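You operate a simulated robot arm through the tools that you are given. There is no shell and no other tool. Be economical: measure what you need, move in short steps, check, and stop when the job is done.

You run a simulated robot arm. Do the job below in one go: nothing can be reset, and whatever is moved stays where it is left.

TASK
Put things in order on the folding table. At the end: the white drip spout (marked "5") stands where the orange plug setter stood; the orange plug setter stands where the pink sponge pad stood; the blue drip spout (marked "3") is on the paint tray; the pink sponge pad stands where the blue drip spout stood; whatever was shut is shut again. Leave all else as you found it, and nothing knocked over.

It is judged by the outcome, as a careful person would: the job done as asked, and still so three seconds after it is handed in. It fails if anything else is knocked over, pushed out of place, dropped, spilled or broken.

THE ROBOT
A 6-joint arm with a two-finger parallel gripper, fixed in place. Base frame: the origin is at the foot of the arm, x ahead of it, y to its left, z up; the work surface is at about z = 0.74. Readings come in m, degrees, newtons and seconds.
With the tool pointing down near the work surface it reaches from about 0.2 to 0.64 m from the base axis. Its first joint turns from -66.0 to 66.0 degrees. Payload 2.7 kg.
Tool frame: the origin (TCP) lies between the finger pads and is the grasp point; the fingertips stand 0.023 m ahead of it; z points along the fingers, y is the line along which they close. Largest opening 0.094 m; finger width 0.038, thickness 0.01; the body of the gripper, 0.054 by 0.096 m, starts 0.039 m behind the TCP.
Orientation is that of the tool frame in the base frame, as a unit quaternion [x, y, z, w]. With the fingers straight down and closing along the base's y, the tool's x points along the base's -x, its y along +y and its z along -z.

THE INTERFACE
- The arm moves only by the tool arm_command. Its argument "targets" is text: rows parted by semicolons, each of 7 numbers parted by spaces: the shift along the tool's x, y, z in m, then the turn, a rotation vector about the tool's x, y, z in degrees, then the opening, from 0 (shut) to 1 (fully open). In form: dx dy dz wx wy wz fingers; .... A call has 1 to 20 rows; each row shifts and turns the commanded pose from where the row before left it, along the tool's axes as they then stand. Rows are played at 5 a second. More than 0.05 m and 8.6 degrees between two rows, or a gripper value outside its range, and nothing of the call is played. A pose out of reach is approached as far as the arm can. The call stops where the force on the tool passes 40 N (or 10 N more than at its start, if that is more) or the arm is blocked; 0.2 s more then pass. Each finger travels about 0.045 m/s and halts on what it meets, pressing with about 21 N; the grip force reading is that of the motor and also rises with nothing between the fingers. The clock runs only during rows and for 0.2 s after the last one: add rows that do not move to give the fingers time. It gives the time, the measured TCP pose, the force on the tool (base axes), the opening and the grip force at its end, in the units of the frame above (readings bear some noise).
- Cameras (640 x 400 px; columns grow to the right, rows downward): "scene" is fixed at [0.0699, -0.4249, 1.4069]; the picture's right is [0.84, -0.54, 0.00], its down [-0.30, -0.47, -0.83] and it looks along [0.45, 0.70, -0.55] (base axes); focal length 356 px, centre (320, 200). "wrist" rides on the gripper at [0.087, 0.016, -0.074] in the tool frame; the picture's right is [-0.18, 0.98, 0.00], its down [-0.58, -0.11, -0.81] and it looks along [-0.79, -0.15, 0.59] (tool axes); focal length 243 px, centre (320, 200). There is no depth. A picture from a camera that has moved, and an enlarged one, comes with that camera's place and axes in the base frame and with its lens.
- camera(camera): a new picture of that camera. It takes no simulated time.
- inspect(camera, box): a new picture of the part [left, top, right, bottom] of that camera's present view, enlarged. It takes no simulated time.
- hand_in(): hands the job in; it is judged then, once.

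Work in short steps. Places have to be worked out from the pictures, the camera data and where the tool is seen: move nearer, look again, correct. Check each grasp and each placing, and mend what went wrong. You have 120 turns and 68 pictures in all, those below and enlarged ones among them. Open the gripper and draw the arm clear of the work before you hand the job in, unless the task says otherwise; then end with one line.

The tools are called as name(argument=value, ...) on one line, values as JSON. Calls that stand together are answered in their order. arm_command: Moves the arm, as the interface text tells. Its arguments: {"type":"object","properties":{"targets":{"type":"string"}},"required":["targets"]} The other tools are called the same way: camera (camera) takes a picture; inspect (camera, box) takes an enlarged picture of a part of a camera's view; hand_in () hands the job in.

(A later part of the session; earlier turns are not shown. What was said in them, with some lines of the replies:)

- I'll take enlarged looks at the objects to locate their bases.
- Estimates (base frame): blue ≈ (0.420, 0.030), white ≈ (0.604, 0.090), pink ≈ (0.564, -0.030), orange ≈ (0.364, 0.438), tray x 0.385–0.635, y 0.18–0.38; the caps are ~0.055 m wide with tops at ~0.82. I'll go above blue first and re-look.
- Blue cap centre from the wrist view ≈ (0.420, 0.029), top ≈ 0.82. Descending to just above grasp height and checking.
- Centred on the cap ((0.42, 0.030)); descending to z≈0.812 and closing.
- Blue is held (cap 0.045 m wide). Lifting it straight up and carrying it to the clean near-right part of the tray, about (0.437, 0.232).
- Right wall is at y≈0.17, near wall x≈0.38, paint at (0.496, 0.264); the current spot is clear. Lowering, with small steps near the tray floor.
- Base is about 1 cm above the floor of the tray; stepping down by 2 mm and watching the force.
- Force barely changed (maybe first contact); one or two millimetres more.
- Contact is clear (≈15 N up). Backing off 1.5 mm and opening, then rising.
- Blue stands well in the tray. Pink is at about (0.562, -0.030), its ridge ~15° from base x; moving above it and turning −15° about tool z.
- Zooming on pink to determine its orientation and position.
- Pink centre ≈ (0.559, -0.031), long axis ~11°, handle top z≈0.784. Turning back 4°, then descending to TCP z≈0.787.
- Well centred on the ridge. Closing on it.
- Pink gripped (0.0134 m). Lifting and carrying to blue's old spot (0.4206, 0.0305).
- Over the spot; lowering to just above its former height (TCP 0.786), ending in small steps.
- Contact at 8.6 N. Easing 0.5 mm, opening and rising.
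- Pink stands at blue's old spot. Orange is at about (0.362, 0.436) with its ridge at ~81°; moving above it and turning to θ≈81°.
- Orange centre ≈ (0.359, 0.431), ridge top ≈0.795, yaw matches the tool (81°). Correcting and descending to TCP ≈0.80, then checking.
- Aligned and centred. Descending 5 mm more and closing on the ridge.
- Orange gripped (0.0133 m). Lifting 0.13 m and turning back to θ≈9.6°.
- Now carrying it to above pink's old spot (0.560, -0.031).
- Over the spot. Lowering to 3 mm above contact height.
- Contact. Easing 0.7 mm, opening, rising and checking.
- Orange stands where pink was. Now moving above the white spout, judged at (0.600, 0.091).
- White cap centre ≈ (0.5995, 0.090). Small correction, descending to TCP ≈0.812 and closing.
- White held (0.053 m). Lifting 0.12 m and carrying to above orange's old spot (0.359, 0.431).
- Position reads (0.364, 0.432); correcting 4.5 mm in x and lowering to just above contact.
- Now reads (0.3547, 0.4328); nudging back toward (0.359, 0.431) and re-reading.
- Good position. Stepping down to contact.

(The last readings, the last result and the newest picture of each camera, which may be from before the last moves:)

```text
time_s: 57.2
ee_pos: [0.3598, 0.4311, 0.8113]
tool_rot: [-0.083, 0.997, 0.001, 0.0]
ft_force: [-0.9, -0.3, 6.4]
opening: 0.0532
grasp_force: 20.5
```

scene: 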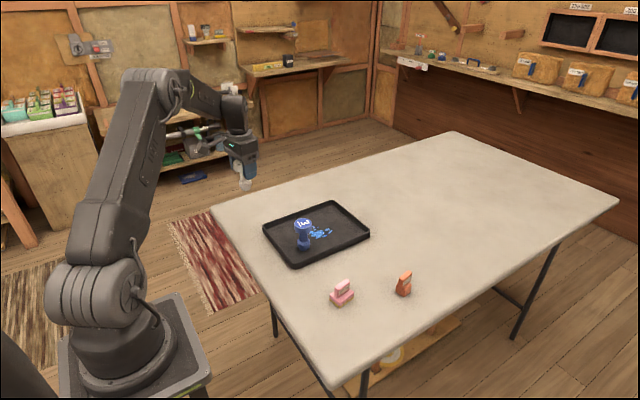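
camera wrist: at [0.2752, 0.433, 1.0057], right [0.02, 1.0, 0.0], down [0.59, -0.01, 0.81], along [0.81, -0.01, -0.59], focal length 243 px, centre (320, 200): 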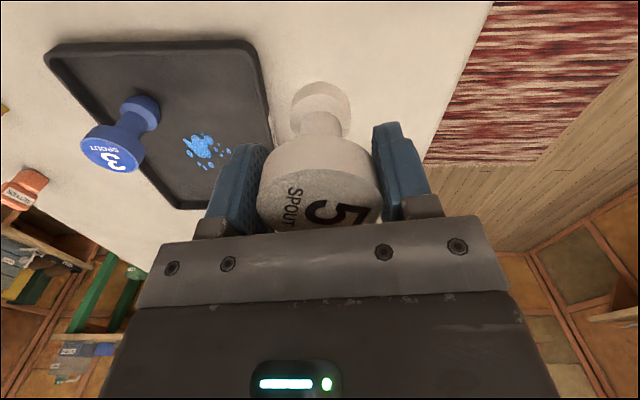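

Contact (6 N). Opening gently, rising and checking the result.

arm_command(targets="0 0 -0.0004 0 0 0 0.4;0 0 0 0 0 0 0.6;0 0 0 0 0 0 0.8;0 0 0 0 0 0 1;0 0 0 0 0 0 1;0 0 0 0 0 0 1;0 0 -0.03 0 0 0 1;0 0 -0.04 0 0 0 1;0 0 -0.04 0 0 0 1;0 0 -0.04 0 0 0 1;0 0 -0.04 0 0 0 1;0 0 0 0 0 0 1")

camera(camera="scene")

inspect(camera="scene", box=[208, 170, 304, 230])

```text
time_s: 59.8
ee_pos: [0.3596, 0.434, 1.0016]
tool_rot: [-0.082, 0.997, 0.001, -0.001]
ft_force: [-0.1, -0.6, -1.1]
opening: 0.094
grasp_force: 0.0
```

```text
29 pictures are left
```

scene: 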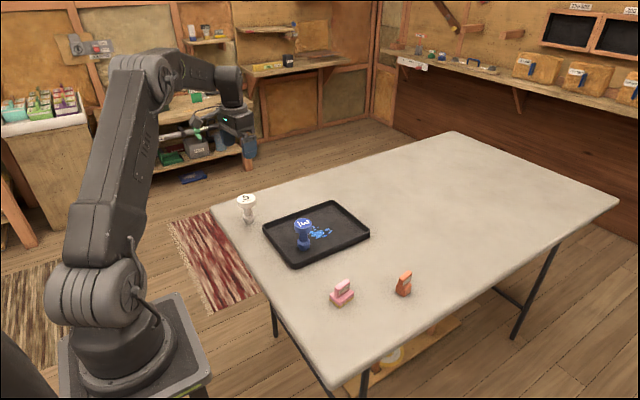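

```text
6.67 times, centred on (256, 200) of scene
camera zoom: at [0.0699, -0.4249, 1.4069], right [0.84, -0.54, 0.0], down [-0.3, -0.47, -0.83], along [0.45, 0.7, -0.55], focal length 2376 px, centre (747, 200)
```

zoom: 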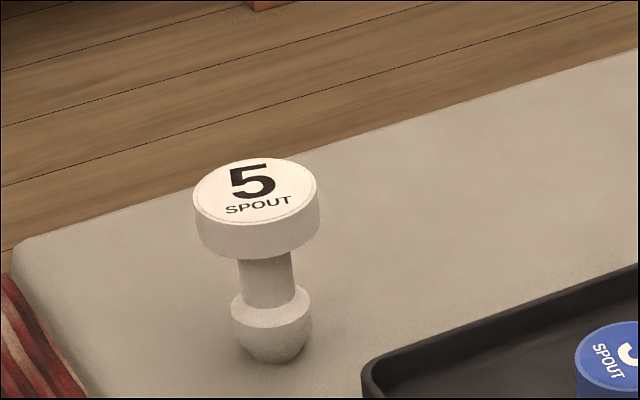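

All four items stand upright in their target places, and nothing had been opened. Drawing the arm back to its starting pose region.

arm_command(targets="0.0142 -0.0346 -0.0035 0 0 0 1;0.0142 -0.0346 -0.0035 0 0 0 1;0.0142 -0.0346 -0.0035 0 0 0 1;0.0142 -0.0346 -0.0035 0 0 0 1;0.0142 -0.0346 -0.0035 0 0 0 1;0.0142 -0.0346 -0.0035 0 0 0 1;0.0142 -0.0346 -0.0035 0 0 0 1;0.0142 -0.0346 -0.0035 0 0 0 1;0 0 0 0 0 0 1")

camera(camera="scene")

```text
time_s: 61.8
ee_pos: [0.2898, 0.138, 1.0267]
tool_rot: [-0.083, 0.997, 0.0, -0.001]
ft_force: [0.8, 1.0, -0.7]
opening: 0.0941
grasp_force: 0.0
```

```text
27 pictures are left
```

scene: 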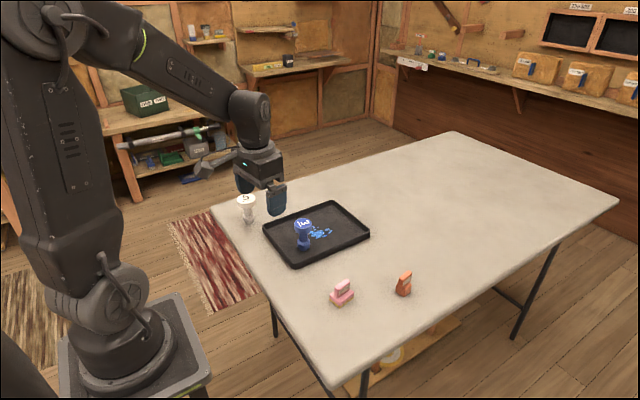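

The arm is clear, the gripper is open and everything stands in place, so I'm handing in.

hand_in()

```text
The job is handed in.
```

The job is handed in: white "5" stands where orange was, orange where pink was, pink where blue was, and blue "3" is on the paint tray; all are upright, nothing else was moved, and I saw nothing that needed shutting.
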